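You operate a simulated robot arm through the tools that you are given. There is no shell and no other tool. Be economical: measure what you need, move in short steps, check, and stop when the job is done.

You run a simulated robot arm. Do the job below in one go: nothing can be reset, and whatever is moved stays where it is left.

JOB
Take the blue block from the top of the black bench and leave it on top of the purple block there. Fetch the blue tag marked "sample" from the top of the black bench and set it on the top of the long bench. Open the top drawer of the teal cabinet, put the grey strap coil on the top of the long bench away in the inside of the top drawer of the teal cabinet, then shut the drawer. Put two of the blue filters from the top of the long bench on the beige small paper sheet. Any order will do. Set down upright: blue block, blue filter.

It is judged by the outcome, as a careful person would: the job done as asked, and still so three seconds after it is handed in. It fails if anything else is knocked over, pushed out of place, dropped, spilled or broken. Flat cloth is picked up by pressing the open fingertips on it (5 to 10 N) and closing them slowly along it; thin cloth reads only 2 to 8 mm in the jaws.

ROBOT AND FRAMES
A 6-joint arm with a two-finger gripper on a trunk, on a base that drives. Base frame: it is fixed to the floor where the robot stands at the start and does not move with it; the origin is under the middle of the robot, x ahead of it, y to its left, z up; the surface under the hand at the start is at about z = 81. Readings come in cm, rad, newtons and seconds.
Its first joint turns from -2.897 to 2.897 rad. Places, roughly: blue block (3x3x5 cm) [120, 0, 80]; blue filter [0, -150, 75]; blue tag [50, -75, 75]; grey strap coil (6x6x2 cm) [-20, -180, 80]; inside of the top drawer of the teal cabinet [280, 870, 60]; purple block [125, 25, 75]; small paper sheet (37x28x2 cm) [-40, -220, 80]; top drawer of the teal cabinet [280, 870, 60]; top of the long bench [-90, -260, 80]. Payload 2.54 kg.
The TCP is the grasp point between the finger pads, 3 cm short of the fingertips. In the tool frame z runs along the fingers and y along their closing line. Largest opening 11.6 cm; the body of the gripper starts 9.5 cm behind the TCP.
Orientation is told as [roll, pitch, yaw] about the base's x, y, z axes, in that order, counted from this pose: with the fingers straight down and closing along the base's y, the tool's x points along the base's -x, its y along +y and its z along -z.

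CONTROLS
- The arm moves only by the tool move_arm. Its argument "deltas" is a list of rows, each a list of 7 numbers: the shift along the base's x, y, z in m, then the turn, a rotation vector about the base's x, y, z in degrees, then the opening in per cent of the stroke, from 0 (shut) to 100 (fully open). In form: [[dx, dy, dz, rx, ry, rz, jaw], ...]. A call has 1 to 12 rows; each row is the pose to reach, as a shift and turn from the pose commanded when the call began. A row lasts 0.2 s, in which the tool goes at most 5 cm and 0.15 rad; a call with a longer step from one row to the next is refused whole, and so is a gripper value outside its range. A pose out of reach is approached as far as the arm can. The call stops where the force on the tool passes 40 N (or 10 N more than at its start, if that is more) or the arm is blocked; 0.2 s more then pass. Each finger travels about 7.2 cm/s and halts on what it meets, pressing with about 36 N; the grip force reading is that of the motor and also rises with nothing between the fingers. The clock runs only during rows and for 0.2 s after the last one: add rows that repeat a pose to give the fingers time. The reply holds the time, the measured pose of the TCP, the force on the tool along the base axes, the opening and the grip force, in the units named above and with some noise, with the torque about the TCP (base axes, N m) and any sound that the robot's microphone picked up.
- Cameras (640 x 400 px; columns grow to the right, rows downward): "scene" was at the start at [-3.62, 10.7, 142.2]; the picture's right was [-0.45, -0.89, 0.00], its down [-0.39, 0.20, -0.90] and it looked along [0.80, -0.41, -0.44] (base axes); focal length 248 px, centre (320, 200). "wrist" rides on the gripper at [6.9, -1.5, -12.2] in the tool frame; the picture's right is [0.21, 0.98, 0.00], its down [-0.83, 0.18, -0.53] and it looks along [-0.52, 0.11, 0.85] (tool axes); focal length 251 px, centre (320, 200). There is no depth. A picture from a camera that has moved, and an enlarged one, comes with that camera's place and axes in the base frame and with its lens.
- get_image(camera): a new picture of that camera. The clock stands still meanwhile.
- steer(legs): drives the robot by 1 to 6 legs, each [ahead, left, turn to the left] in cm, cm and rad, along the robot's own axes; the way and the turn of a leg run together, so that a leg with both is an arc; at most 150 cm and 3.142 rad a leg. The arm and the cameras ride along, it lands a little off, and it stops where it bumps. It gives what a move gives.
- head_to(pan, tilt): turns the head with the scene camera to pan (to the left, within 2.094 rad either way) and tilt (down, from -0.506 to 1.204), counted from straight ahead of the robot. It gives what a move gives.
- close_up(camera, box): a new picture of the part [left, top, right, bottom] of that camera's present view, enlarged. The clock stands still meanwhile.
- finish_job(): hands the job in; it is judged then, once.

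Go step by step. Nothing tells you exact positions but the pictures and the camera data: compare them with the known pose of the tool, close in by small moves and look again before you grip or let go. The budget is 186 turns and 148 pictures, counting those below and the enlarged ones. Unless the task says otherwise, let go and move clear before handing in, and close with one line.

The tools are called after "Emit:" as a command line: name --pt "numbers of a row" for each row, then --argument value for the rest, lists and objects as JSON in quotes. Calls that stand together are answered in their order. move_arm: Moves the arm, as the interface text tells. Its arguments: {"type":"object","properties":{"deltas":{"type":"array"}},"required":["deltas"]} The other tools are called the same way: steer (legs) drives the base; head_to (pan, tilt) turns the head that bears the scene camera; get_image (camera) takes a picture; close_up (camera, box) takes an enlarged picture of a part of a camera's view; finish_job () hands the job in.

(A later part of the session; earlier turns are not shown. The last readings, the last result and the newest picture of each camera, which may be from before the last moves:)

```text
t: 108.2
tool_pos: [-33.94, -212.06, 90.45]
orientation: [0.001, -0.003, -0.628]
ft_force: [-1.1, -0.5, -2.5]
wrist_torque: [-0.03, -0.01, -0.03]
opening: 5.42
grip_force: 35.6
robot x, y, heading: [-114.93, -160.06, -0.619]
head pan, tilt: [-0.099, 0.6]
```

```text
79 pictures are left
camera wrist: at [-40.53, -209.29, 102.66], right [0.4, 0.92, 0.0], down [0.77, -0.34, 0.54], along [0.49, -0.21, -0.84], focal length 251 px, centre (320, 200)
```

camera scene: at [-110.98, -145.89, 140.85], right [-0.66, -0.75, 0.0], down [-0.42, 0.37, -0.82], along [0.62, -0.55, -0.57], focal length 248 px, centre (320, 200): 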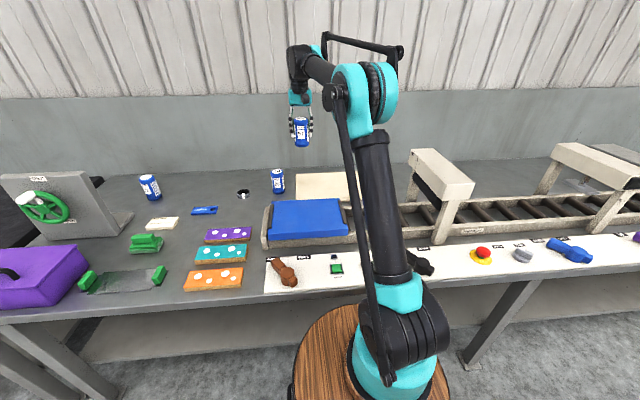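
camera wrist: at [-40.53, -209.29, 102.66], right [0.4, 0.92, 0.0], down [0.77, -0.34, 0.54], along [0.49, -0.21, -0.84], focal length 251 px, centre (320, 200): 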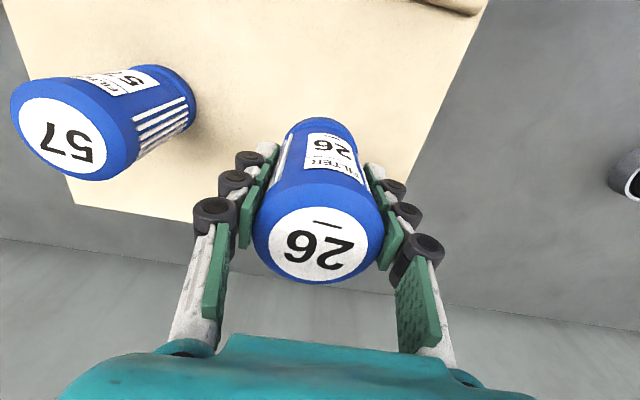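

Emit:
move_arm --pt "0 0 -0.02 0 0 0 38" --pt "0 0 -0.04 0 0 0 38" --pt "0 0 -0.05 0 0 0 38" --pt "0 0 -0.054 0 0 0 38" --pt "0 0 -0.057 0 0 0 38" --pt "0 0 -0.059 0 0 0 38"

```text
t: 109.6
tool_pos: [-34.0, -211.99, 84.33]
orientation: [0.002, -0.003, -0.625]
ft_force: [0.2, 1.9, 27.2]
wrist_torque: [-0.04, -0.08, 0.14]
opening: 5.38
grip_force: 36.6
robot x, y, heading: [-115.29, -160.36, -0.619]
head pan, tilt: [-0.099, 0.6]
```

Emit:
move_arm --pt "0 0 0.001 0 0 0 38" --pt "0 0 0.002 0 0 0 38" --pt "0 0 0.002 0 0 0 50" --pt "0 0 0.002 0 0 0 60" --pt "0 0 0.002 0 0 0 72" --pt "0 0 0.002 0 0 0 72" --pt "0 0 0.01 0 0 0 72" --pt "0 0 0.03 0 0 0 72" --pt "0 0 0.07 0 0 0 72" --pt "0 0 0.11 0 0 0 72" --pt "0 0 0.15 0 0 0 72" --pt "0 0 0.19 0 0 0 72"

Emit:
get_image --camera "wrist"

Emit:
close_up --camera "scene" --box '[220, 120, 400, 230]'

```text
t: 112.2
tool_pos: [-33.79, -211.92, 103.45]
orientation: [0.0, -0.004, -0.625]
ft_force: [0.3, 0.8, 0.1]
wrist_torque: [0.0, -0.02, -0.01]
opening: 8.36
grip_force: 0.0
robot x, y, heading: [-114.83, -160.45, -0.619]
head pan, tilt: [-0.099, 0.6]
```

```text
78 pictures are left
camera wrist: at [-40.35, -209.17, 115.69], right [0.4, 0.92, 0.0], down [0.77, -0.34, 0.54], along [0.49, -0.21, -0.84], focal length 251 px, centre (320, 200)
```

wrist: 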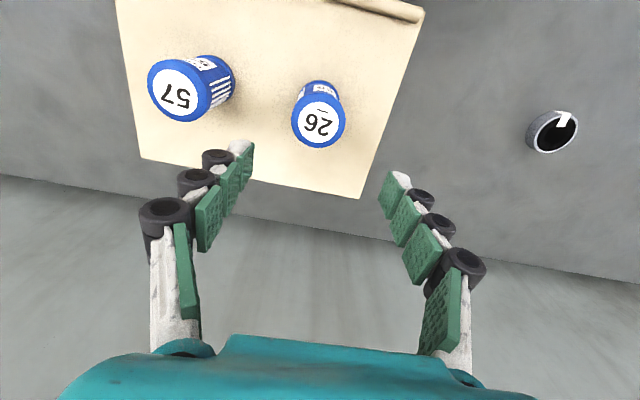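

```text
3.56 times, centred on (310, 175) of scene
camera zoom: at [-109.37, -147.04, 140.85], right [-0.66, -0.75, 0.0], down [-0.42, 0.37, -0.82], along [0.62, -0.54, -0.57], focal length 880 px, centre (356, 289)
```

zoom: 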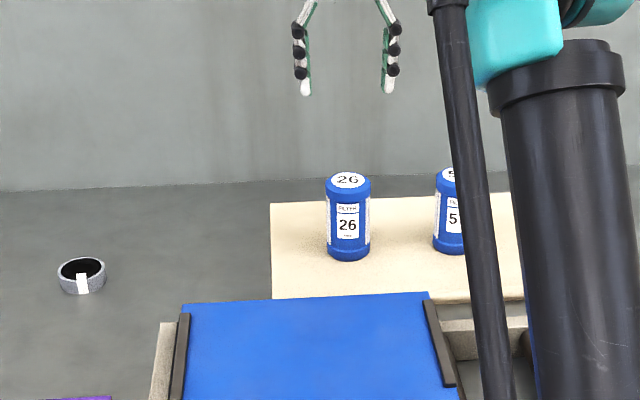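

Both filters stand on the sheet. Before taking the coil, I look across the room at the teal cabinet.

Emit:
head_to --pan 1.83 --tilt 0.1

Emit:
get_image --camera "scene"

Emit:
close_up --camera "scene" --box '[270, 170, 370, 232]'

```text
t: 114.1
tool_pos: [-33.92, -211.9, 103.37]
orientation: [0.0, -0.002, -0.624]
ft_force: [-0.4, 0.4, 0.2]
wrist_torque: [0.04, 0.01, 0.03]
opening: 8.38
grip_force: 0.1
robot x, y, heading: [-115.11, -160.09, -0.625]
head pan, tilt: [1.831, 0.099]
```

```text
76 pictures are left
camera scene: at [-112.77, -132.59, 145.46], right [0.94, -0.35, 0.0], down [-0.04, -0.09, -0.99], along [0.35, 0.93, -0.1], focal length 248 px, centre (320, 200)
```

scene: 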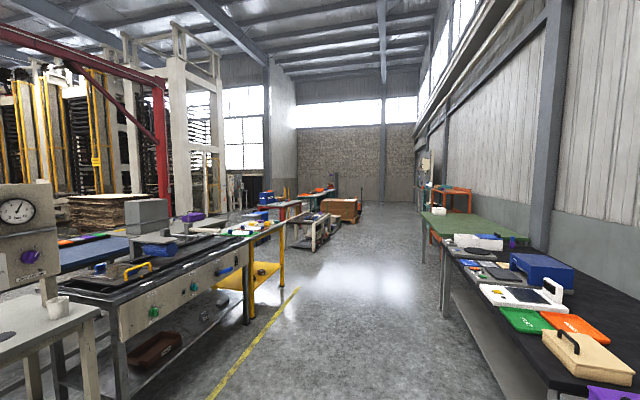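

```text
6.40 times, centred on (320, 201) of scene
camera zoom: at [-112.77, -132.59, 145.46], right [0.94, -0.35, 0.0], down [-0.04, -0.09, -0.99], along [0.35, 0.93, -0.1], focal length 1584 px, centre (320, 194)
```

zoom: 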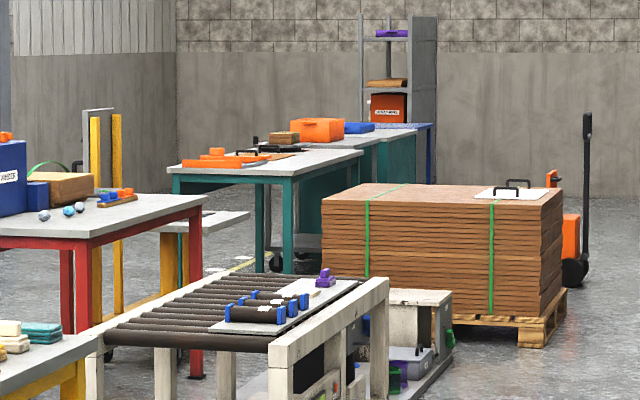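

The cabinet seems to be at the teal bench ~10 m away, with benches nearby to rest things on. I'll take the coil along: move left ~28 cm and hover over the coil.

Emit:
steer --legs '[[0, 28, 0]]'

Emit:
get_image --camera "wrist"

```text
t: 116.0
tool_pos: [-17.42, -188.76, 103.44]
orientation: [0.0, -0.003, -0.62]
ft_force: [0.2, 0.0, -0.1]
wrist_torque: [0.0, 0.0, 0.02]
opening: 8.35
grip_force: 0.0
robot x, y, heading: [-98.97, -137.27, -0.616]
head pan, tilt: [1.831, 0.099]
```

```text
74 pictures are left
camera wrist: at [-23.93, -186.06, 115.67], right [0.39, 0.92, 0.0], down [0.78, -0.33, 0.54], along [0.49, -0.21, -0.84], focal length 251 px, centre (320, 200)
```

wrist: 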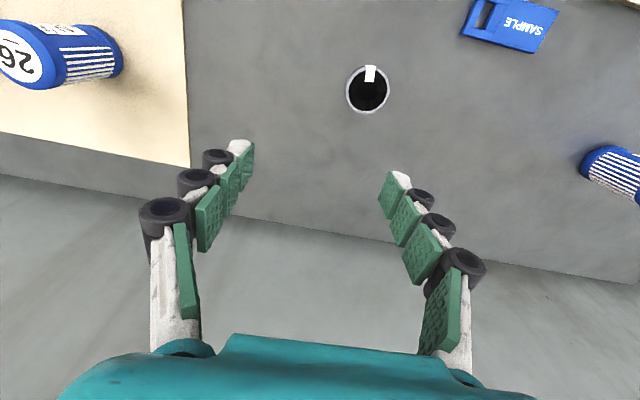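

Coil centre (-16.5,-182.3), ~6.1 cm wide. Move above, then descend.

Emit:
move_arm --pt "0.004 0.03 -0.02 0 0 0 78" --pt "0.009 0.064 -0.04 0 0 0 78" --pt "0.009 0.064 -0.08 0 0 0 78" --pt "0.009 0.064 -0.12 0 0 0 78" --pt "0.009 0.064 -0.15 0 0 0 78"

Emit:
get_image --camera "wrist"

```text
t: 117.2
tool_pos: [-16.58, -182.44, 88.35]
orientation: [0.0, -0.003, -0.622]
ft_force: [-0.5, 0.3, -0.6]
wrist_torque: [0.0, 0.0, -0.02]
opening: 9.05
grip_force: 0.0
robot x, y, heading: [-98.49, -137.29, -0.619]
head pan, tilt: [1.831, 0.099]
```

```text
73 pictures are left
camera wrist: at [-23.07, -179.62, 100.7], right [0.39, 0.92, 0.0], down [0.78, -0.33, 0.54], along [0.49, -0.21, -0.84], focal length 251 px, centre (320, 200)
```

wrist: 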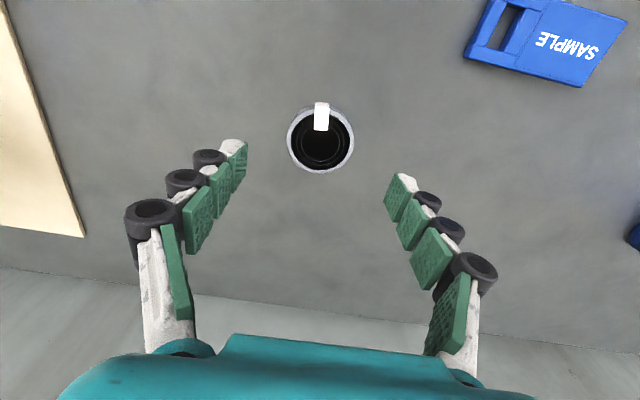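

Emit:
move_arm --pt "0 0 -0.03 0 0 0 78" --pt "0 0 -0.06 0 0 0 78" --pt "0 0 -0.07 0 0 0 72" --pt "0 0 -0.07 0 0 0 64" --pt "0 0 -0.07 0 0 0 56" --pt "0 0 -0.07 0 0 0 50" --pt "0 0 -0.07 0 0 0 45" --pt "0 0 -0.07 0 0 0 45"

Emit:
get_image --camera "wrist"

```text
t: 119.0
tool_pos: [-16.47, -182.47, 81.38]
orientation: [0.001, -0.004, -0.621]
ft_force: [0.8, -0.7, 1.5]
wrist_torque: [0.09, 0.01, 0.01]
opening: 5.54
grip_force: 36.3
robot x, y, heading: [-98.75, -137.18, -0.617]
head pan, tilt: [1.831, 0.099]
```

```text
72 pictures are left
camera wrist: at [-23.06, -179.76, 93.67], right [0.39, 0.92, 0.0], down [0.78, -0.33, 0.54], along [0.49, -0.21, -0.84], focal length 251 px, centre (320, 200)
```

wrist: 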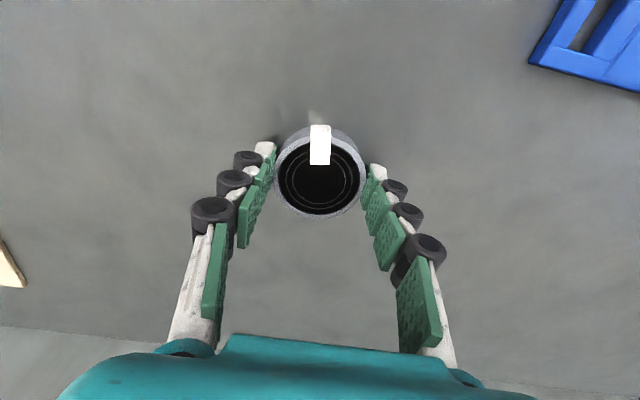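

Gripped (5.5 cm). Lift slowly, then retract to a carrying pose.

Emit:
move_arm --pt "0 0 0.005 0 0 0 42" --pt "0 0 0.02 0 0 0 42" --pt "0 0 0.04 0 0 0 42" --pt "0 0 0.07 0 0 0 42" --pt "0 0 0.1 0 0 0 42" --pt "0 0 0.14 0 0 0 42" --pt "0 0 0.18 0 0 0 42" --pt "0 0 0.22 0 0 0 42" --pt "0 0 0.26 0 0 0 42" --pt "-0.03 0.016 0.29 0 0 0 42" --pt "-0.065 0.035 0.31 0 0 0 42" --pt "-0.105 0.057 0.31 0 0 0 42"

Emit:
move_arm --pt "-0.04 0.022 0 0 0 0 42" --pt "-0.08 0.044 0 0 0 0 42" --pt "-0.12 0.066 0 0 0 0 42" --pt "-0.16 0.088 0 0 0 0 42" --pt "-0.2 0.11 0 0 0 0 42" --pt "-0.24 0.13 0 0 0 0 42" --pt "-0.28 0.15 0 0 0 0 42" --pt "-0.31 0.17 0 0 0 0 42"

Emit:
get_image --camera "wrist"

```text
t: 121.6
tool_pos: [-26.63, -176.78, 112.74]
orientation: [-0.001, -0.003, -0.622]
ft_force: [0.9, -0.2, -2.1]
wrist_torque: [0.06, 0.11, -0.01]
opening: 5.53
grip_force: 35.7
robot x, y, heading: [-98.93, -138.04, -0.613]
head pan, tilt: [1.831, 0.099]
```

```text
t: 123.4
tool_pos: [-57.88, -159.67, 112.01]
orientation: [0.001, -0.004, -0.622]
ft_force: [0.3, 0.2, -0.1]
wrist_torque: [0.04, 0.04, -0.03]
opening: 5.51
grip_force: 35.9
robot x, y, heading: [-98.78, -137.8, -0.613]
head pan, tilt: [1.831, 0.099]
```

```text
71 pictures are left
camera wrist: at [-64.44, -156.88, 124.28], right [0.39, 0.92, 0.0], down [0.78, -0.33, 0.54], along [0.49, -0.21, -0.84], focal length 251 px, centre (320, 200)
```

wrist: 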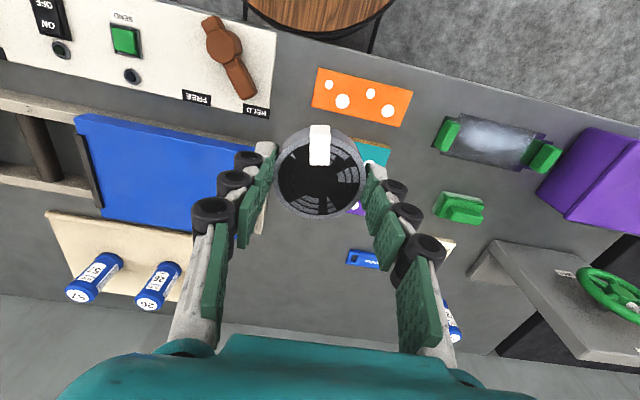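

Coil held. Now the long drive: back off, turn along the aisle, and go ahead in stages.

Emit:
steer --legs '[[-42, 0, 0], [0, 0, 1.565], [150, 0, 0], [150, 0, 0], [150, 0, 0]]'

Emit:
head_to --pan 0.2 --tilt 0.2

Emit:
get_image --camera "scene"

```text
t: 150.7
tool_pos: [153.51, 285.48, 112.06]
orientation: [0.0, -0.003, 0.952]
ft_force: [-0.3, -0.4, -0.9]
wrist_torque: [0.02, -0.04, -0.04]
opening: 5.53
grip_force: 36.1
robot x, y, heading: [131.26, 244.36, 0.959]
head pan, tilt: [1.831, 0.099]
```

```text
t: 152.4
tool_pos: [153.53, 285.45, 112.07]
orientation: [0.0, -0.003, 0.951]
ft_force: [0.7, 0.9, -1.2]
wrist_torque: [0.0, -0.02, 0.02]
opening: 5.52
grip_force: 35.9
robot x, y, heading: [131.56, 244.3, 0.961]
head pan, tilt: [0.201, 0.201]
```

```text
70 pictures are left
camera scene: at [116.19, 251.65, 144.53], right [0.92, -0.4, 0.0], down [-0.08, -0.18, -0.98], along [0.39, 0.9, -0.2], focal length 248 px, centre (320, 200)
```

scene: 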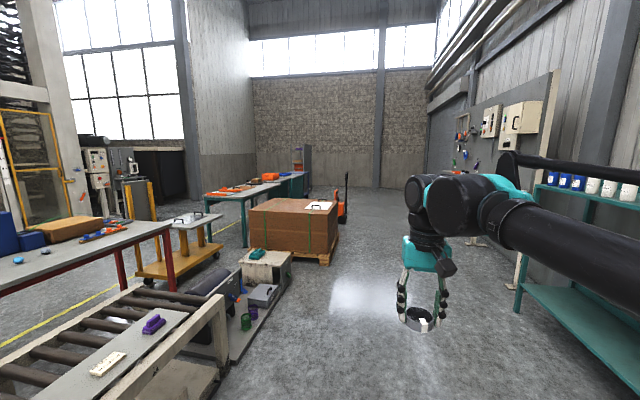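

Emit:
close_up --camera "scene" --box '[190, 130, 350, 240]'

```text
3.64 times, centred on (270, 185) of scene
camera zoom: at [116.19, 251.65, 144.53], right [0.92, -0.4, 0.0], down [-0.08, -0.18, -0.98], along [0.39, 0.9, -0.2], focal length 900 px, centre (502, 254)
```

zoom: 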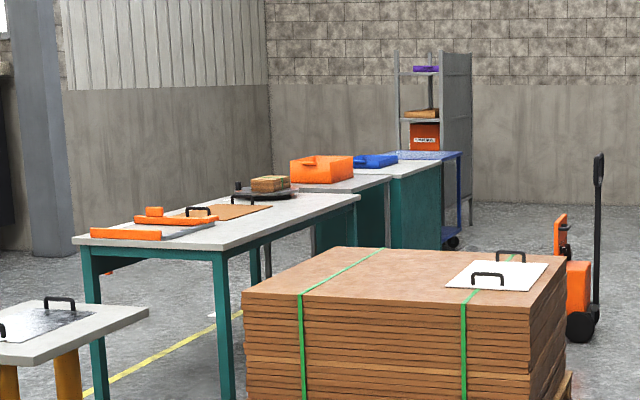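

The teal cabinets stand in a row beyond the pallet stack, fronts likely facing the aisle. Continue ahead past the pallet, then turn left to look.

Emit:
steer --legs '[[150, 0, 0], [150, 0, 0], [150, 0, 0], [80, 0, 0]]'

Emit:
head_to --pan 1.3 --tilt 0.3

Emit:
get_image --camera "scene"

```text
t: 177.7
tool_pos: [445.78, 727.81, 112.08]
orientation: [0.0, -0.004, 0.997]
ft_force: [-0.4, -0.4, -0.6]
wrist_torque: [-0.02, 0.01, -0.02]
opening: 5.52
grip_force: 35.1
robot x, y, heading: [425.46, 685.77, 0.999]
head pan, tilt: [0.201, 0.201]
```

```text
t: 179.1
tool_pos: [445.86, 727.78, 112.16]
orientation: [-0.002, -0.005, 0.997]
ft_force: [0.1, 0.0, 0.1]
wrist_torque: [-0.01, 0.01, 0.03]
opening: 5.52
grip_force: 35.6
robot x, y, heading: [425.43, 685.58, 0.999]
head pan, tilt: [1.3, 0.3]
```

```text
68 pictures are left
camera scene: at [400.42, 690.59, 143.6], right [0.75, 0.67, 0.0], down [0.2, -0.22, -0.96], along [-0.64, 0.71, -0.3], focal length 248 px, centre (320, 200)
```

scene: 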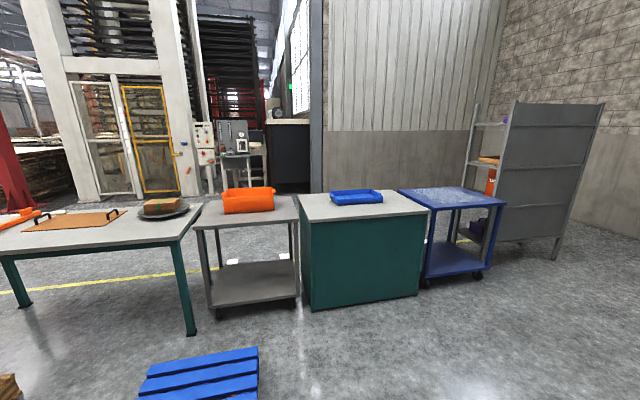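

The cabinet's blank back faces this side; its drawers must be on the far side. I look for a way around to the right and the left.

Emit:
head_to --pan 0.5 --tilt 0.3

Emit:
get_image --camera "scene"

Emit:
head_to --pan 2.09 --tilt 0.3

Emit:
get_image --camera "scene"

```text
t: 180.2
tool_pos: [445.86, 727.88, 112.05]
orientation: [-0.001, -0.003, 0.997]
ft_force: [-0.3, 0.1, -1.0]
wrist_torque: [0.0, 0.01, -0.01]
opening: 5.5
grip_force: 36.0
robot x, y, heading: [425.61, 685.75, 1.001]
head pan, tilt: [0.499, 0.3]
```

```text
67 pictures are left
camera scene: at [407.3, 692.94, 143.6], right [1.0, -0.07, 0.0], down [-0.02, -0.29, -0.96], along [0.07, 0.95, -0.3], focal length 248 px, centre (320, 200)
```

scene: 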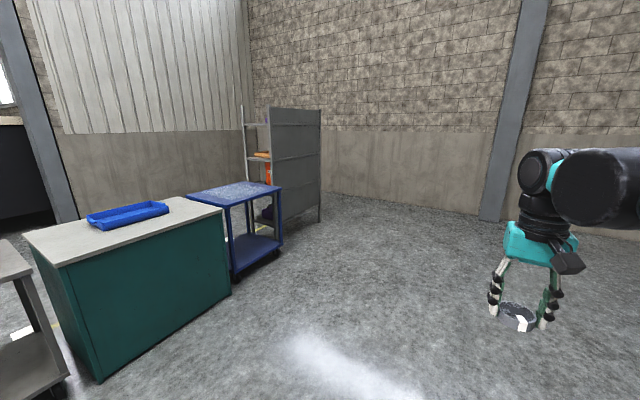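

```text
t: 181.9
tool_pos: [445.69, 727.71, 112.0]
orientation: [-0.001, -0.003, 0.997]
ft_force: [0.0, -0.6, -0.9]
wrist_torque: [-0.04, -0.05, 0.0]
opening: 5.52
grip_force: 35.6
robot x, y, heading: [426.18, 685.81, 1.0]
head pan, tilt: [2.089, 0.3]
```

```text
66 pictures are left
camera scene: at [397.32, 684.12, 143.6], right [0.05, 1.0, 0.0], down [0.3, -0.02, -0.96], along [-0.95, 0.05, -0.3], focal length 248 px, centre (320, 200)
```

scene: 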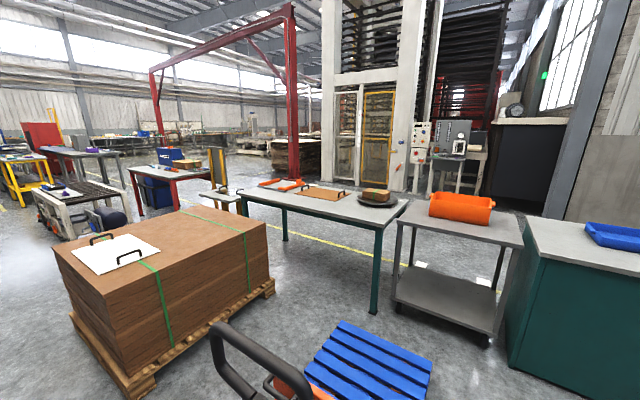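

The way left is blocked by pallets and benches, but there is a clear gap past the far grey shelf. I'll turn to heading ≈ -0.62, strafe along the row beyond the shelf, then back through.

Emit:
steer --legs '[[0, 0, -1.62], [0, 130, 0], [0, 130, 0], [0, 125, 0]]'

Emit:
head_to --pan 2.09 --tilt 0.35

Emit:
get_image --camera "scene"

Emit:
head_to --pan -2.09 --tilt 0.35

Emit:
get_image --camera "scene"

```text
t: 204.4
tool_pos: [678.55, 991.01, 111.99]
orientation: [0.0, -0.003, -0.572]
ft_force: [-0.9, -0.1, -1.5]
wrist_torque: [-0.01, 0.02, 0.02]
opening: 5.53
grip_force: 36.2
robot x, y, heading: [636.51, 1011.18, -0.57]
head pan, tilt: [2.089, 0.3]
```

```text
t: 205.0
tool_pos: [678.6, 990.77, 112.08]
orientation: [0.0, -0.003, -0.573]
ft_force: [-1.0, -1.5, -0.5]
wrist_torque: [-0.04, -0.01, 0.02]
opening: 5.55
grip_force: 36.1
robot x, y, heading: [636.24, 1011.21, -0.571]
head pan, tilt: [2.089, 0.351]
```

```text
65 pictures are left
camera scene: at [635.1, 1039.33, 143.13], right [1.0, -0.05, 0.0], down [-0.02, -0.34, -0.94], along [0.05, 0.94, -0.34], focal length 248 px, centre (320, 200)
```

scene: 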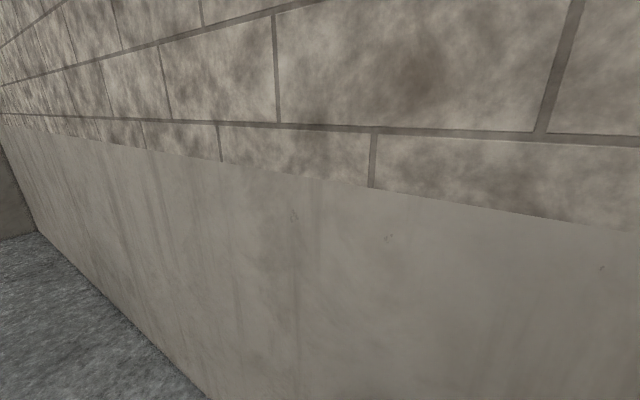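

```text
t: 208.4
tool_pos: [678.68, 991.07, 112.06]
orientation: [0.001, -0.003, -0.574]
ft_force: [-0.4, 1.4, -0.4]
wrist_torque: [-0.01, 0.05, -0.01]
opening: 5.51
grip_force: 36.3
robot x, y, heading: [636.98, 1011.37, -0.569]
head pan, tilt: [-2.089, 0.351]
```

```text
64 pictures are left
camera scene: at [626.4, 1025.69, 143.13], right [-0.47, 0.88, 0.0], down [0.3, 0.16, -0.94], along [-0.83, -0.44, -0.34], focal length 248 px, centre (320, 200)
```

scene: 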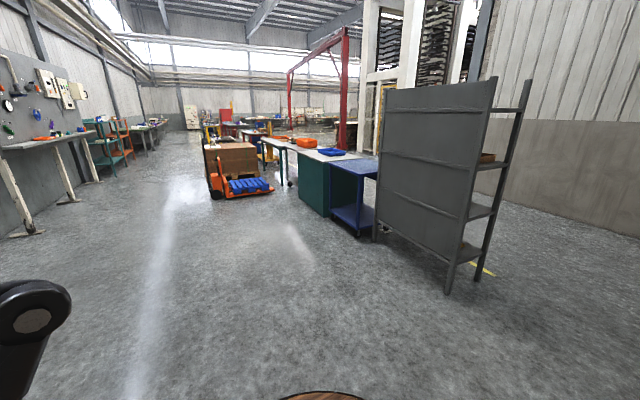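

The gap past the shelf is clear (~90 cm). Back up 300 cm along it, then look again.

Emit:
steer --legs '[[0, 0, -0.04], [-150, 0, 0], [-150, 0, 0]]'

Emit:
head_to --pan -1.6 --tilt 0.35

Emit:
get_image --camera "scene"

```text
t: 223.2
tool_pos: [431.8, 1161.01, 112.02]
orientation: [0.0, -0.004, -0.591]
ft_force: [-0.1, 0.6, -0.7]
wrist_torque: [-0.01, 0.0, 0.01]
opening: 5.5
grip_force: 36.4
robot x, y, heading: [390.11, 1182.02, -0.585]
head pan, tilt: [-2.089, 0.351]
```

```text
t: 224.2
tool_pos: [431.64, 1161.0, 112.05]
orientation: [-0.001, -0.004, -0.591]
ft_force: [0.4, 0.2, -0.1]
wrist_torque: [0.01, 0.0, 0.01]
opening: 5.53
grip_force: 36.4
robot x, y, heading: [390.06, 1181.94, -0.582]
head pan, tilt: [-1.6, 0.351]
```

```text
63 pictures are left
camera scene: at [383.14, 1193.33, 143.13], right [-0.82, 0.58, 0.0], down [0.2, 0.28, -0.94], along [-0.54, -0.77, -0.34], focal length 248 px, centre (320, 200)
```

scene: 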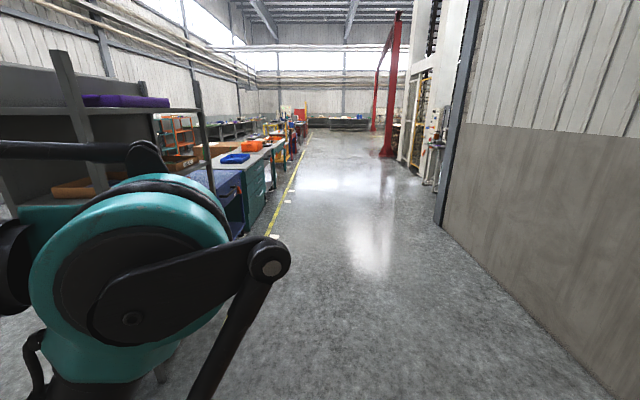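

The drawers face this side; lane is clear. Back up a bit more and strafe right to the cabinet.

Emit:
steer --legs '[[-55, 0, -0.035], [0, -150, 0], [0, -150, 0]]'

Emit:
head_to --pan -0.1 --tilt 0.5

Emit:
get_image --camera "scene"

Emit:
get_image --camera "wrist"

```text
t: 241.3
tool_pos: [204.6, 950.94, 112.02]
orientation: [0.001, -0.004, -0.684]
ft_force: [0.1, 0.4, 0.1]
wrist_torque: [0.0, -0.02, -0.01]
opening: 5.5
grip_force: 36.3
robot x, y, heading: [165.08, 975.17, -0.676]
head pan, tilt: [-1.6, 0.351]
```

```text
t: 242.9
tool_pos: [204.73, 950.87, 112.12]
orientation: [-0.002, -0.004, -0.683]
ft_force: [0.2, 0.2, 0.0]
wrist_torque: [0.0, 0.04, -0.01]
opening: 5.51
grip_force: 35.9
robot x, y, heading: [164.86, 975.55, -0.677]
head pan, tilt: [-0.099, 0.499]
```

```text
62 pictures are left
camera scene: at [171.79, 988.28, 141.76], right [-0.7, -0.71, 0.0], down [-0.34, 0.34, -0.88], along [0.62, -0.62, -0.48], focal length 248 px, centre (320, 200)
```

scene: 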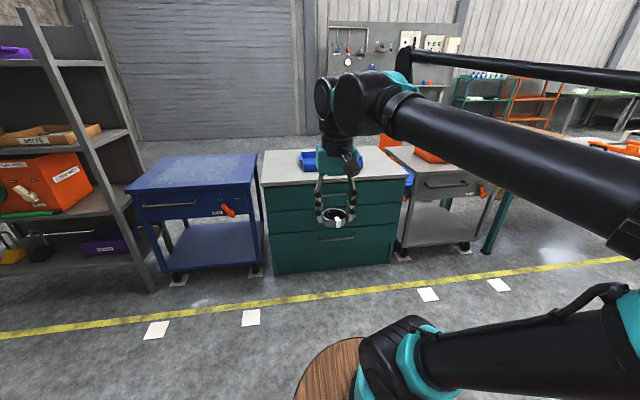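

```text
61 pictures are left
camera wrist: at [198.31, 954.08, 124.3], right [0.45, 0.89, 0.0], down [0.75, -0.38, 0.54], along [0.48, -0.24, -0.84], focal length 251 px, centre (320, 200)
```

wrist: 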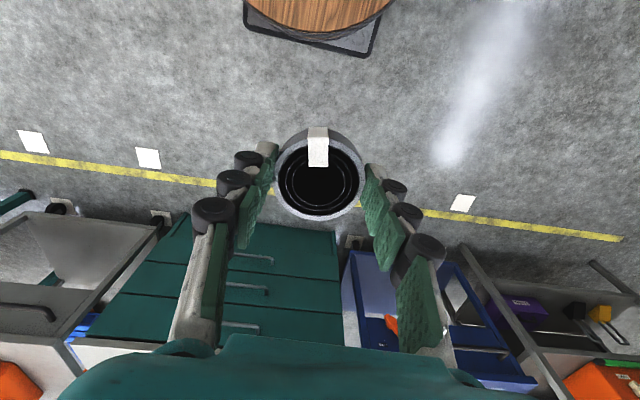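

The cabinet's drawer front faces me about at n=-293. Let me enlarge to see the drawers, handles and the top.

Emit:
close_up --camera "scene" --box '[250, 130, 420, 280]'

```text
2.67 times, centred on (335, 205) of scene
camera zoom: at [171.79, 988.28, 141.76], right [-0.7, -0.71, 0.0], down [-0.34, 0.34, -0.88], along [0.62, -0.62, -0.48], focal length 660 px, centre (280, 187)
```

zoom: 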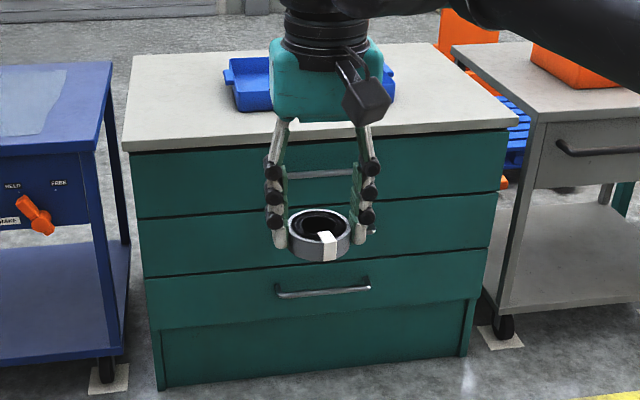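

Three drawers with bar handles; the cabinet top is free left of the blue tray, so I'll rest the coil there briefly. Approach the cabinet.

Emit:
steer --legs '[[0, 0, 0.06], [68, 0, 0]]'

Emit:
get_image --camera "wrist"

Emit:
get_image --camera "scene"

```text
t: 247.2
tool_pos: [264.29, 913.98, 112.08]
orientation: [-0.001, -0.003, -0.602]
ft_force: [-0.3, 0.1, -0.2]
wrist_torque: [-0.05, 0.05, 0.01]
opening: 5.51
grip_force: 36.0
robot x, y, heading: [222.84, 935.27, -0.599]
head pan, tilt: [-0.099, 0.499]
```

```text
59 pictures are left
camera wrist: at [257.68, 916.67, 124.3], right [0.38, 0.93, 0.0], down [0.78, -0.32, 0.54], along [0.5, -0.2, -0.84], focal length 251 px, centre (320, 200)
```

wrist: 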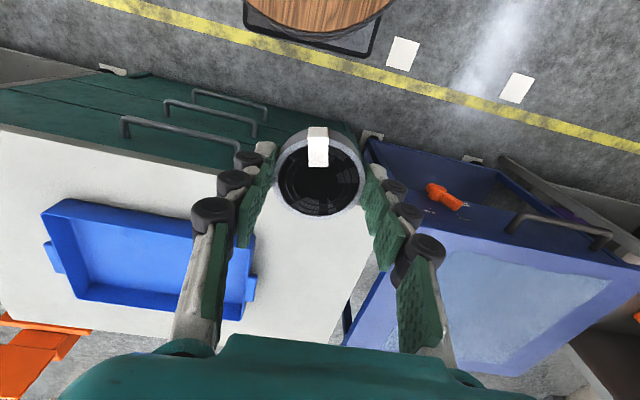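

```text
58 pictures are left
camera scene: at [228.46, 948.59, 141.76], right [-0.64, -0.77, 0.0], down [-0.37, 0.31, -0.88], along [0.67, -0.56, -0.48], focal length 248 px, centre (320, 200)
```

scene: 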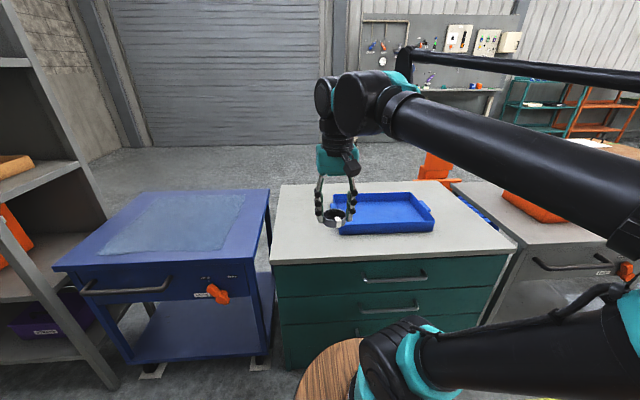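

Handle is near (261,886), z≈73. First I rest the coil on the free cabinet top at about (294,899.5).

Emit:
move_arm --pt "0.04 -0.019 0 0 0 0 42" --pt "0.08 -0.038 0 0 0 0 42" --pt "0.12 -0.057 0 0 0 0 42" --pt "0.16 -0.076 0 0 0 0 42" --pt "0.2 -0.095 0 0 0 0 42" --pt "0.24 -0.115 0 0 0 0 42" --pt "0.28 -0.135 0 0 0 0 42" --pt "0.3 -0.145 -0.02 0 0 0 42" --pt "0.3 -0.145 -0.06 0 0 0 42" --pt "0.3 -0.145 -0.1 0 0 0 42" --pt "0.3 -0.145 -0.14 0 0 0 42" --pt "0.3 -0.145 -0.18 0 0 0 42"

Emit:
get_image --camera "wrist"

Emit:
get_image --camera "scene"

```text
t: 249.8
tool_pos: [294.55, 899.62, 94.1]
orientation: [0.0, -0.004, -0.602]
ft_force: [-0.7, 0.5, -1.2]
wrist_torque: [-0.04, 0.0, -0.02]
opening: 5.53
grip_force: 36.5
robot x, y, heading: [222.77, 935.81, -0.596]
head pan, tilt: [-0.099, 0.499]
```

```text
57 pictures are left
camera wrist: at [287.94, 902.27, 106.36], right [0.38, 0.93, 0.0], down [0.78, -0.32, 0.54], along [0.5, -0.2, -0.84], focal length 251 px, centre (320, 200)
```

wrist: 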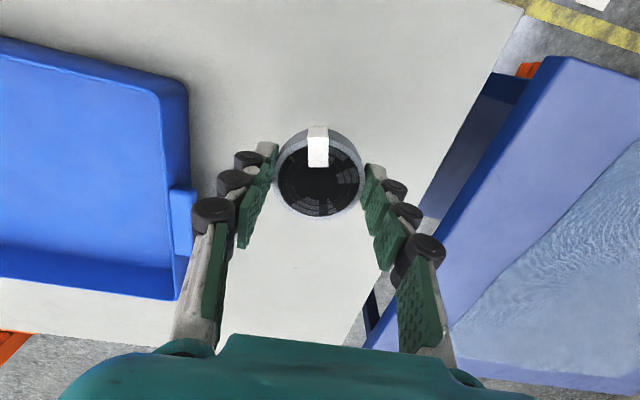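

```text
56 pictures are left
camera scene: at [228.46, 948.59, 141.76], right [-0.64, -0.77, 0.0], down [-0.37, 0.31, -0.88], along [0.67, -0.56, -0.48], focal length 248 px, centre (320, 200)
```

scene: 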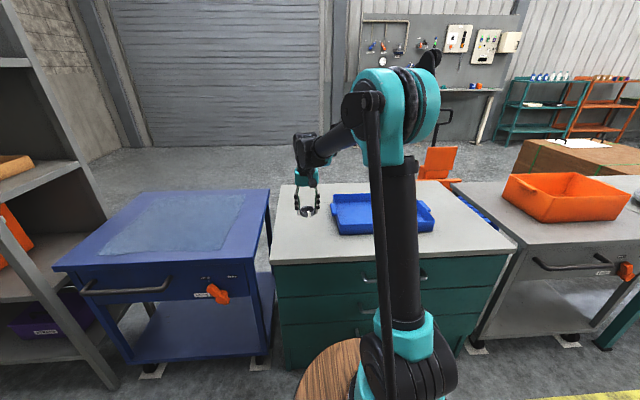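

Clear landing spot. Lower slowly till contact.

Emit:
move_arm --pt "0 0 -0.02 0 0 0 42" --pt "0 0 -0.035 0 0 0 42" --pt "0 0 -0.045 0 0 0 42" --pt "0 0 -0.055 0 0 0 42" --pt "0 0 -0.065 0 0 0 42" --pt "0 0 -0.072 0 0 0 42" --pt "0 0 -0.079 0 0 0 42" --pt "0 0 -0.086 0 0 0 42" --pt "0 0 -0.093 0 0 0 42" --pt "0 0 -0.1 0 0 0 42"

```text
t: 252.0
tool_pos: [294.32, 899.38, 84.05]
orientation: [-0.001, -0.003, -0.602]
ft_force: [0.9, 0.9, -0.8]
wrist_torque: [0.02, 0.02, 0.0]
opening: 5.52
grip_force: 35.8
robot x, y, heading: [222.72, 935.49, -0.596]
head pan, tilt: [-0.099, 0.499]
```

Emit:
move_arm --pt "0 0 -0.006 0 0 0 42" --pt "0 0 -0.012 0 0 0 42" --pt "0 0 -0.017 0 0 0 42" --pt "0 0 -0.022 0 0 0 42" --pt "0 0 -0.027 0 0 0 42" --pt "0 0 -0.032 0 0 0 42" --pt "0 0 -0.037 0 0 0 42" --pt "0 0 -0.042 0 0 0 42"

```text
t: 252.8
tool_pos: [294.24, 899.44, 82.87]
orientation: [-0.001, -0.006, -0.603]
ft_force: [-3.6, 2.5, 21.6]
wrist_torque: [0.11, 0.15, 0.0]
opening: 5.53
grip_force: 36.2
robot x, y, heading: [222.97, 935.38, -0.596]
head pan, tilt: [-0.099, 0.499]
stopped in row 3: the force on the tool passed its limit at 55 N (the readings are from after the stop); the commanded pose is now the measured one
```

Contact at z≈82.9 (top at ~79). Release and rise.

Emit:
move_arm --pt "0 0 0.001 0 0 0 50" --pt "0 0 0.001 0 0 0 60" --pt "0 0 0.002 0 0 0 70" --pt "0 0 0.004 0 0 0 75" --pt "0 0 0.03 0 0 0 75" --pt "0 0 0.07 0 0 0 75" --pt "0 0 0.11 0 0 0 75" --pt "0 0 0.15 0 0 0 75" --pt "0 0 0.19 0 0 0 75" --pt "-0.02 0.02 0.23 0 0 0 75" --pt "-0.05 0.04 0.25 0 0 0 75"

Emit:
get_image --camera "wrist"

```text
t: 255.2
tool_pos: [289.51, 903.17, 108.09]
orientation: [0.002, -0.003, -0.602]
ft_force: [-0.2, -0.7, 0.4]
wrist_torque: [0.03, 0.05, -0.01]
opening: 8.7
grip_force: 0.0
robot x, y, heading: [222.92, 935.23, -0.594]
head pan, tilt: [-0.099, 0.499]
```

```text
55 pictures are left
camera wrist: at [282.89, 905.92, 120.24], right [0.38, 0.93, 0.0], down [0.78, -0.32, 0.54], along [0.5, -0.2, -0.84], focal length 251 px, centre (320, 200)
```

wrist: 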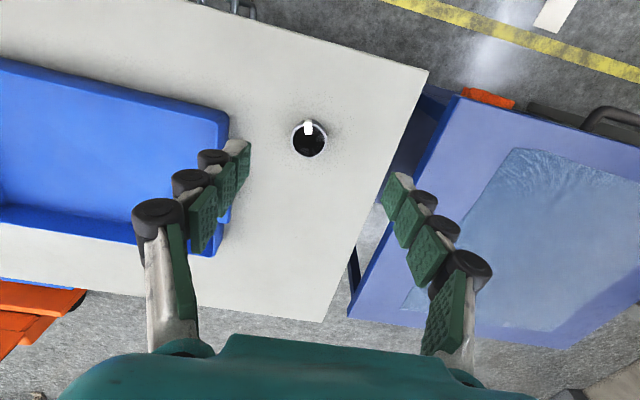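

Coil rests safely on the top. Now locate the top handle precisely.

Emit:
close_up --camera "scene" --box '[260, 240, 520, 370]'

```text
2.46 times, centred on (390, 305) of scene
camera zoom: at [228.5, 948.57, 141.76], right [-0.64, -0.77, 0.0], down [-0.37, 0.31, -0.88], along [0.67, -0.56, -0.48], focal length 609 px, centre (148, -58)
```

zoom: 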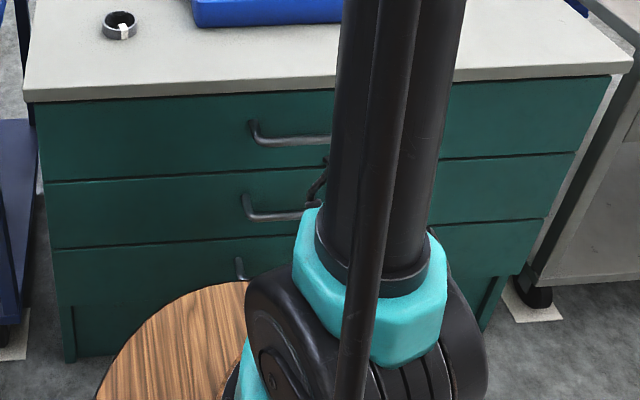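

Handle bar is centred near (262,883), z≈71, sticking out ~5 cm. I back off 25 cm and align with it, then bring the hand in front and turn it horizontal with the fingers closing vertically.

Emit:
steer --legs '[[-25, 0, -0.02], [0, -19, 0]]'

Emit:
move_arm --pt "-0.02 0 -0.01 0 0 8 50" --pt "-0.05 0 -0.02 0 0 16 50" --pt "-0.08 0 -0.03 0 0 24 50" --pt "-0.11 0 -0.04 0 0 32 50" --pt "-0.14 0 -0.05 0 0 40 50" --pt "-0.17 0 -0.06 0 0 48 50" --pt "-0.2 0 -0.07 0 0 56 50" --pt "-0.22 0 -0.08 0 0 64 50" --pt "-0.22 0 -0.09 0 0 72 50" --pt "-0.22 0 -0.1 0 0 80 50" --pt "-0.22 0 -0.1 0 0 88 50" --pt "-0.22 0 -0.1 0 0 90 50"

```text
t: 258.1
tool_pos: [257.19, 901.38, 108.0]
orientation: [-0.001, -0.002, -0.618]
ft_force: [0.2, -1.1, 0.2]
wrist_torque: [-0.04, 0.0, 0.01]
opening: 8.71
grip_force: 0.1
robot x, y, heading: [191.18, 934.84, -0.61]
head pan, tilt: [-0.099, 0.499]
```

```text
t: 260.8
tool_pos: [235.08, 901.39, 98.01]
orientation: [0.0, -0.004, 0.953]
ft_force: [0.3, 0.3, -0.2]
wrist_torque: [-0.01, 0.0, 0.03]
opening: 5.8
grip_force: 0.0
robot x, y, heading: [191.08, 934.64, -0.615]
head pan, tilt: [-0.099, 0.499]
```

Now tilt the tool to horizontal while advancing to stay clear of the trunk.

Emit:
move_arm --pt "0.015 -0.011 0 -4.74 -6.67 0 50" --pt "0.03 -0.021 0 -9.48 -13.34 0 50" --pt "0.045 -0.032 0 -14.2 -20.0 0 50" --pt "0.06 -0.042 0 -18.95 -26.7 0 50" --pt "0.075 -0.053 0 -23.7 -33.35 0 50" --pt "0.09 -0.063 0 -28.4 -40.0 0 50" --pt "0.105 -0.074 0 -33.2 -46.7 0 50" --pt "0.12 -0.085 0 -37.9 -53.4 0 50" --pt "0.135 -0.095 0 -42.65 -60.0 0 50" --pt "0.15 -0.106 0 -47.4 -66.7 0 50" --pt "0.163 -0.116 0 -52.1 -73.4 0 50" --pt "0.163 -0.116 0 -52.1 -73.4 0 50"

Emit:
get_image --camera "wrist"

Emit:
get_image --camera "scene"

```text
t: 263.4
tool_pos: [251.68, 889.88, 98.55]
orientation: [-1.566, -0.002, 0.958]
ft_force: [0.6, -0.3, 0.6]
wrist_torque: [-0.03, 0.02, 0.01]
opening: 5.79
grip_force: 0.1
out of reach, approached as far as the arm can: row 11, 12
robot x, y, heading: [191.14, 934.42, -0.616]
head pan, tilt: [-0.099, 0.499]
```

```text
53 pictures are left
camera wrist: at [237.69, 891.14, 100.24], right [-0.13, -0.17, -0.98], down [0.04, 0.98, -0.18], along [0.99, -0.06, -0.12], focal length 251 px, centre (320, 200)
```

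wrist: 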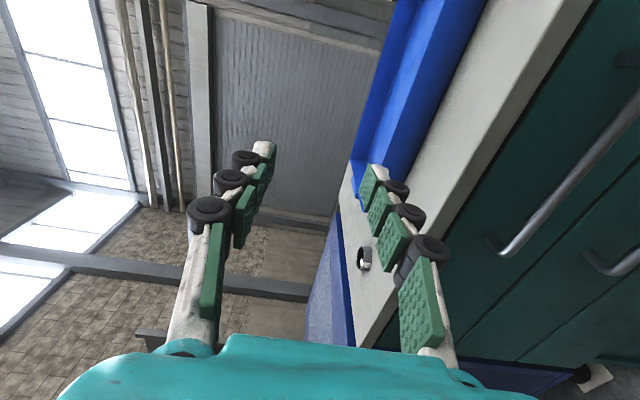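

```text
52 pictures are left
camera scene: at [196.93, 947.72, 141.76], right [-0.65, -0.76, 0.0], down [-0.36, 0.31, -0.88], along [0.66, -0.57, -0.48], focal length 248 px, centre (320, 200)
```

scene: 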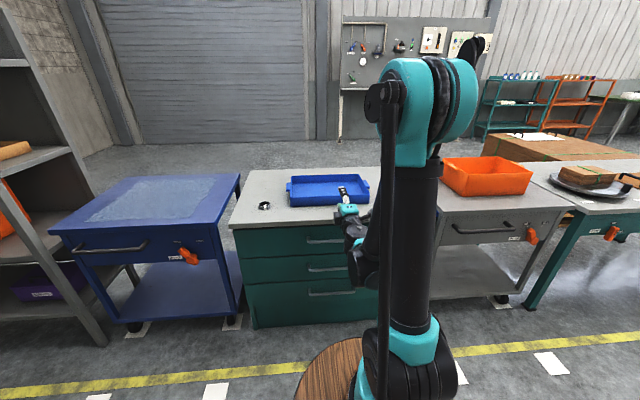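

Hand is horizontal and lines up with the handle (bar at n≈-300, z≈70.5, just below). Lower in front of it.

Emit:
move_arm --pt "0 0 -0.03 0 0 0 50" --pt "0 0 -0.07 0 0 0 50" --pt "0 0 -0.11 0 0 0 50" --pt "0 0 -0.15 0 0 0 50" --pt "0 0 -0.19 0 0 0 50" --pt "0 0 -0.23 0 0 0 50" --pt "0 0 -0.26 0 0 0 50" --pt "0 0 -0.28 0 0 0 50"

Emit:
get_image --camera "wrist"

```text
t: 265.1
tool_pos: [262.33, 881.74, 92.91]
orientation: [-1.568, -0.003, 0.956]
ft_force: [0.2, -0.2, -0.1]
wrist_torque: [-0.01, 0.0, 0.03]
opening: 5.78
grip_force: 0.0
out of reach, approached as far as the arm can: row 1, 2, 3, 4, 5, 6, 7, 8
robot x, y, heading: [190.9, 934.73, -0.616]
head pan, tilt: [-0.099, 0.499]
```

```text
51 pictures are left
camera wrist: at [248.36, 883.03, 94.46], right [-0.12, -0.17, -0.98], down [0.04, 0.98, -0.18], along [0.99, -0.06, -0.12], focal length 251 px, centre (320, 200)
```

wrist: 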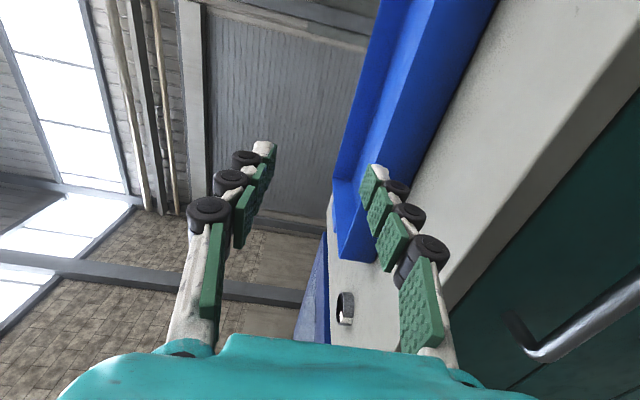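

At this distance the arm can't get low with a fully horizontal hand. I back the base off 14 cm and reduce the tilt to ~65°, then lower.

Emit:
steer --legs '[[-14, 0, 0]]'

Emit:
move_arm --pt "0 0 0.0 3.9 5.4 0 50" --pt "0 0 0.0 7.7 10.8 0 50" --pt "0 0 0 11.6 16.3 0 50" --pt "0 0 0 14.5 20.4 0 50"

```text
t: 266.5
tool_pos: [250.82, 890.04, 92.82]
orientation: [-1.569, -0.002, 0.959]
ft_force: [-0.3, -0.1, -1.1]
wrist_torque: [0.02, -0.01, -0.01]
opening: 5.81
grip_force: 0.1
robot x, y, heading: [179.3, 942.49, -0.61]
head pan, tilt: [-0.099, 0.499]
```

```text
t: 267.5
tool_pos: [250.81, 890.26, 92.83]
orientation: [-1.13, -0.005, 0.96]
ft_force: [0.6, 0.5, -0.1]
wrist_torque: [0.03, 0.01, -0.01]
opening: 5.79
grip_force: 0.0
out of reach, approached as far as the arm can: row 1
robot x, y, heading: [179.24, 942.6, -0.613]
head pan, tilt: [-0.099, 0.499]
```

Emit:
move_arm --pt "0 0 -0.03 0 0 0 50" --pt "0 0 -0.07 0 0 0 50" --pt "0.005 -0.004 -0.11 0 0 0 50" --pt "0.01 -0.007 -0.15 0 0 0 50" --pt "0.015 -0.01 -0.173 0 0 0 50"

Emit:
get_image --camera "wrist"

```text
t: 268.7
tool_pos: [253.85, 888.08, 77.59]
orientation: [-1.13, -0.003, 0.958]
ft_force: [-1.4, -0.2, -0.1]
wrist_torque: [-0.02, 0.0, 0.01]
opening: 5.83
grip_force: 0.2
out of reach, approached as far as the arm can: row 4, 5
robot x, y, heading: [179.26, 942.58, -0.611]
head pan, tilt: [-0.099, 0.499]
```

```text
50 pictures are left
camera wrist: at [241.43, 888.24, 84.24], right [-0.46, 0.07, -0.88], down [0.02, 1.0, 0.07], along [0.89, 0.02, -0.46], focal length 251 px, centre (320, 200)
```

wrist: 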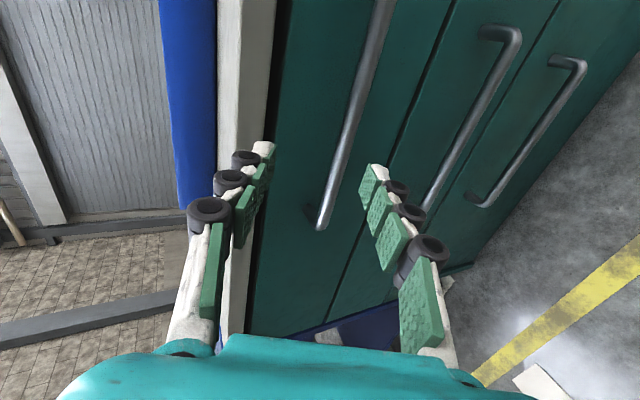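

The top handle is right between the fingers ahead. I go forward 6 cm, then down to z≈72, checking.

Emit:
move_arm --pt "0.025 -0.018 0 0 0 0 50" --pt "0.05 -0.036 0 0 0 0 50" --pt "0.05 -0.036 -0.02 0 0 0 50" --pt "0.05 -0.036 -0.04 0 0 0 50" --pt "0.05 -0.036 -0.056 0 0 0 50"

Emit:
get_image --camera "wrist"

```text
t: 269.9
tool_pos: [258.76, 884.38, 72.16]
orientation: [-1.132, -0.002, 0.959]
ft_force: [-0.8, 0.7, 0.5]
wrist_torque: [-0.02, 0.0, 0.02]
opening: 5.83
grip_force: 0.0
robot x, y, heading: [179.24, 942.98, -0.61]
head pan, tilt: [-0.099, 0.499]
```

```text
49 pictures are left
camera wrist: at [246.28, 884.61, 78.74], right [-0.46, 0.07, -0.89], down [0.02, 1.0, 0.07], along [0.89, 0.02, -0.46], focal length 251 px, centre (320, 200)
```

wrist: 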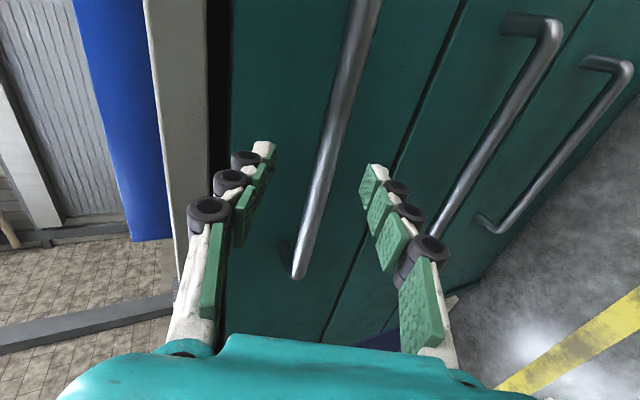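

Bar is centred between the fingers. Advance 2.7 cm along the fingers and close.

Emit:
move_arm --pt "0.01 -0.007 -0.005 0 0 0 50" --pt "0.02 -0.014 -0.011 0 0 0 50" --pt "0.02 -0.014 -0.011 0 0 0 40" --pt "0.02 -0.014 -0.011 0 0 0 30" --pt "0.02 -0.014 -0.011 0 0 0 20" --pt "0.02 -0.014 -0.011 0 0 0 10" --pt "0.02 -0.014 -0.011 0 0 0 0" --pt "0.02 -0.014 -0.011 0 0 0 0"

Emit:
get_image --camera "wrist"

```text
t: 271.5
tool_pos: [260.58, 883.0, 70.69]
orientation: [-1.119, -0.004, 0.957]
ft_force: [-4.3, 3.6, -29.0]
wrist_torque: [0.3, 0.43, -0.17]
opening: 1.53
grip_force: 36.2
robot x, y, heading: [179.39, 942.83, -0.61]
head pan, tilt: [-0.099, 0.499]
stopped in row 8: the force on the tool passed its limit at 46 N (the readings are from after the stop); the commanded pose is now the measured one
```

```text
48 pictures are left
camera wrist: at [248.21, 883.33, 77.4], right [-0.47, 0.07, -0.88], down [0.02, 1.0, 0.07], along [0.88, 0.02, -0.47], focal length 251 px, centre (320, 200)
```

wrist: 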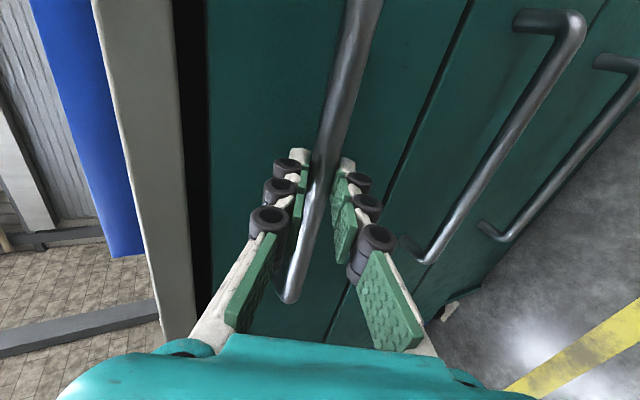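

Handle is gripped. I pull the drawer open by backing the base up 10 cm first.

Emit:
move_arm --pt "0 0 -0.002 0 0 0 0" --pt "0 0 -0.003 0 0 0 0"

Emit:
steer --legs '[[-10, 0, 0]]'

Emit:
get_image --camera "wrist"

```text
t: 272.1
tool_pos: [260.58, 883.04, 70.69]
orientation: [-1.127, -0.002, 0.957]
ft_force: [-17.2, 13.7, -13.2]
wrist_torque: [0.26, 0.21, -0.03]
opening: 1.49
grip_force: 41.0
robot x, y, heading: [179.34, 943.15, -0.61]
head pan, tilt: [-0.099, 0.499]
```

```text
t: 273.3
tool_pos: [252.69, 888.98, 70.64]
orientation: [-1.124, -0.006, 0.96]
ft_force: [7.0, 4.0, -1.1]
wrist_torque: [0.17, -0.13, 0.16]
opening: 1.5
grip_force: 41.3
robot x, y, heading: [171.44, 948.35, -0.612]
head pan, tilt: [-0.099, 0.499]
```

```text
47 pictures are left
camera wrist: at [240.23, 889.09, 77.31], right [-0.47, 0.07, -0.88], down [0.01, 1.0, 0.07], along [0.89, 0.02, -0.47], focal length 251 px, centre (320, 200)
```

wrist: 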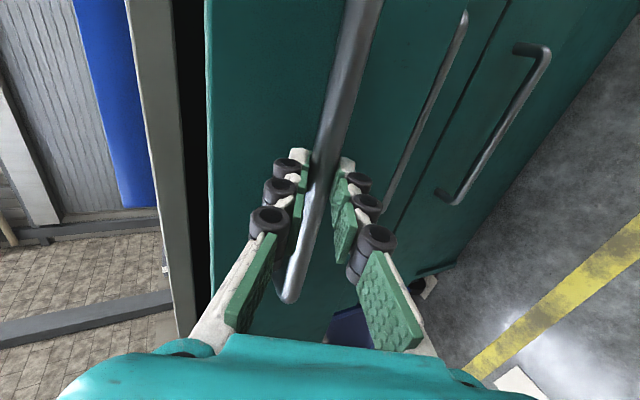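

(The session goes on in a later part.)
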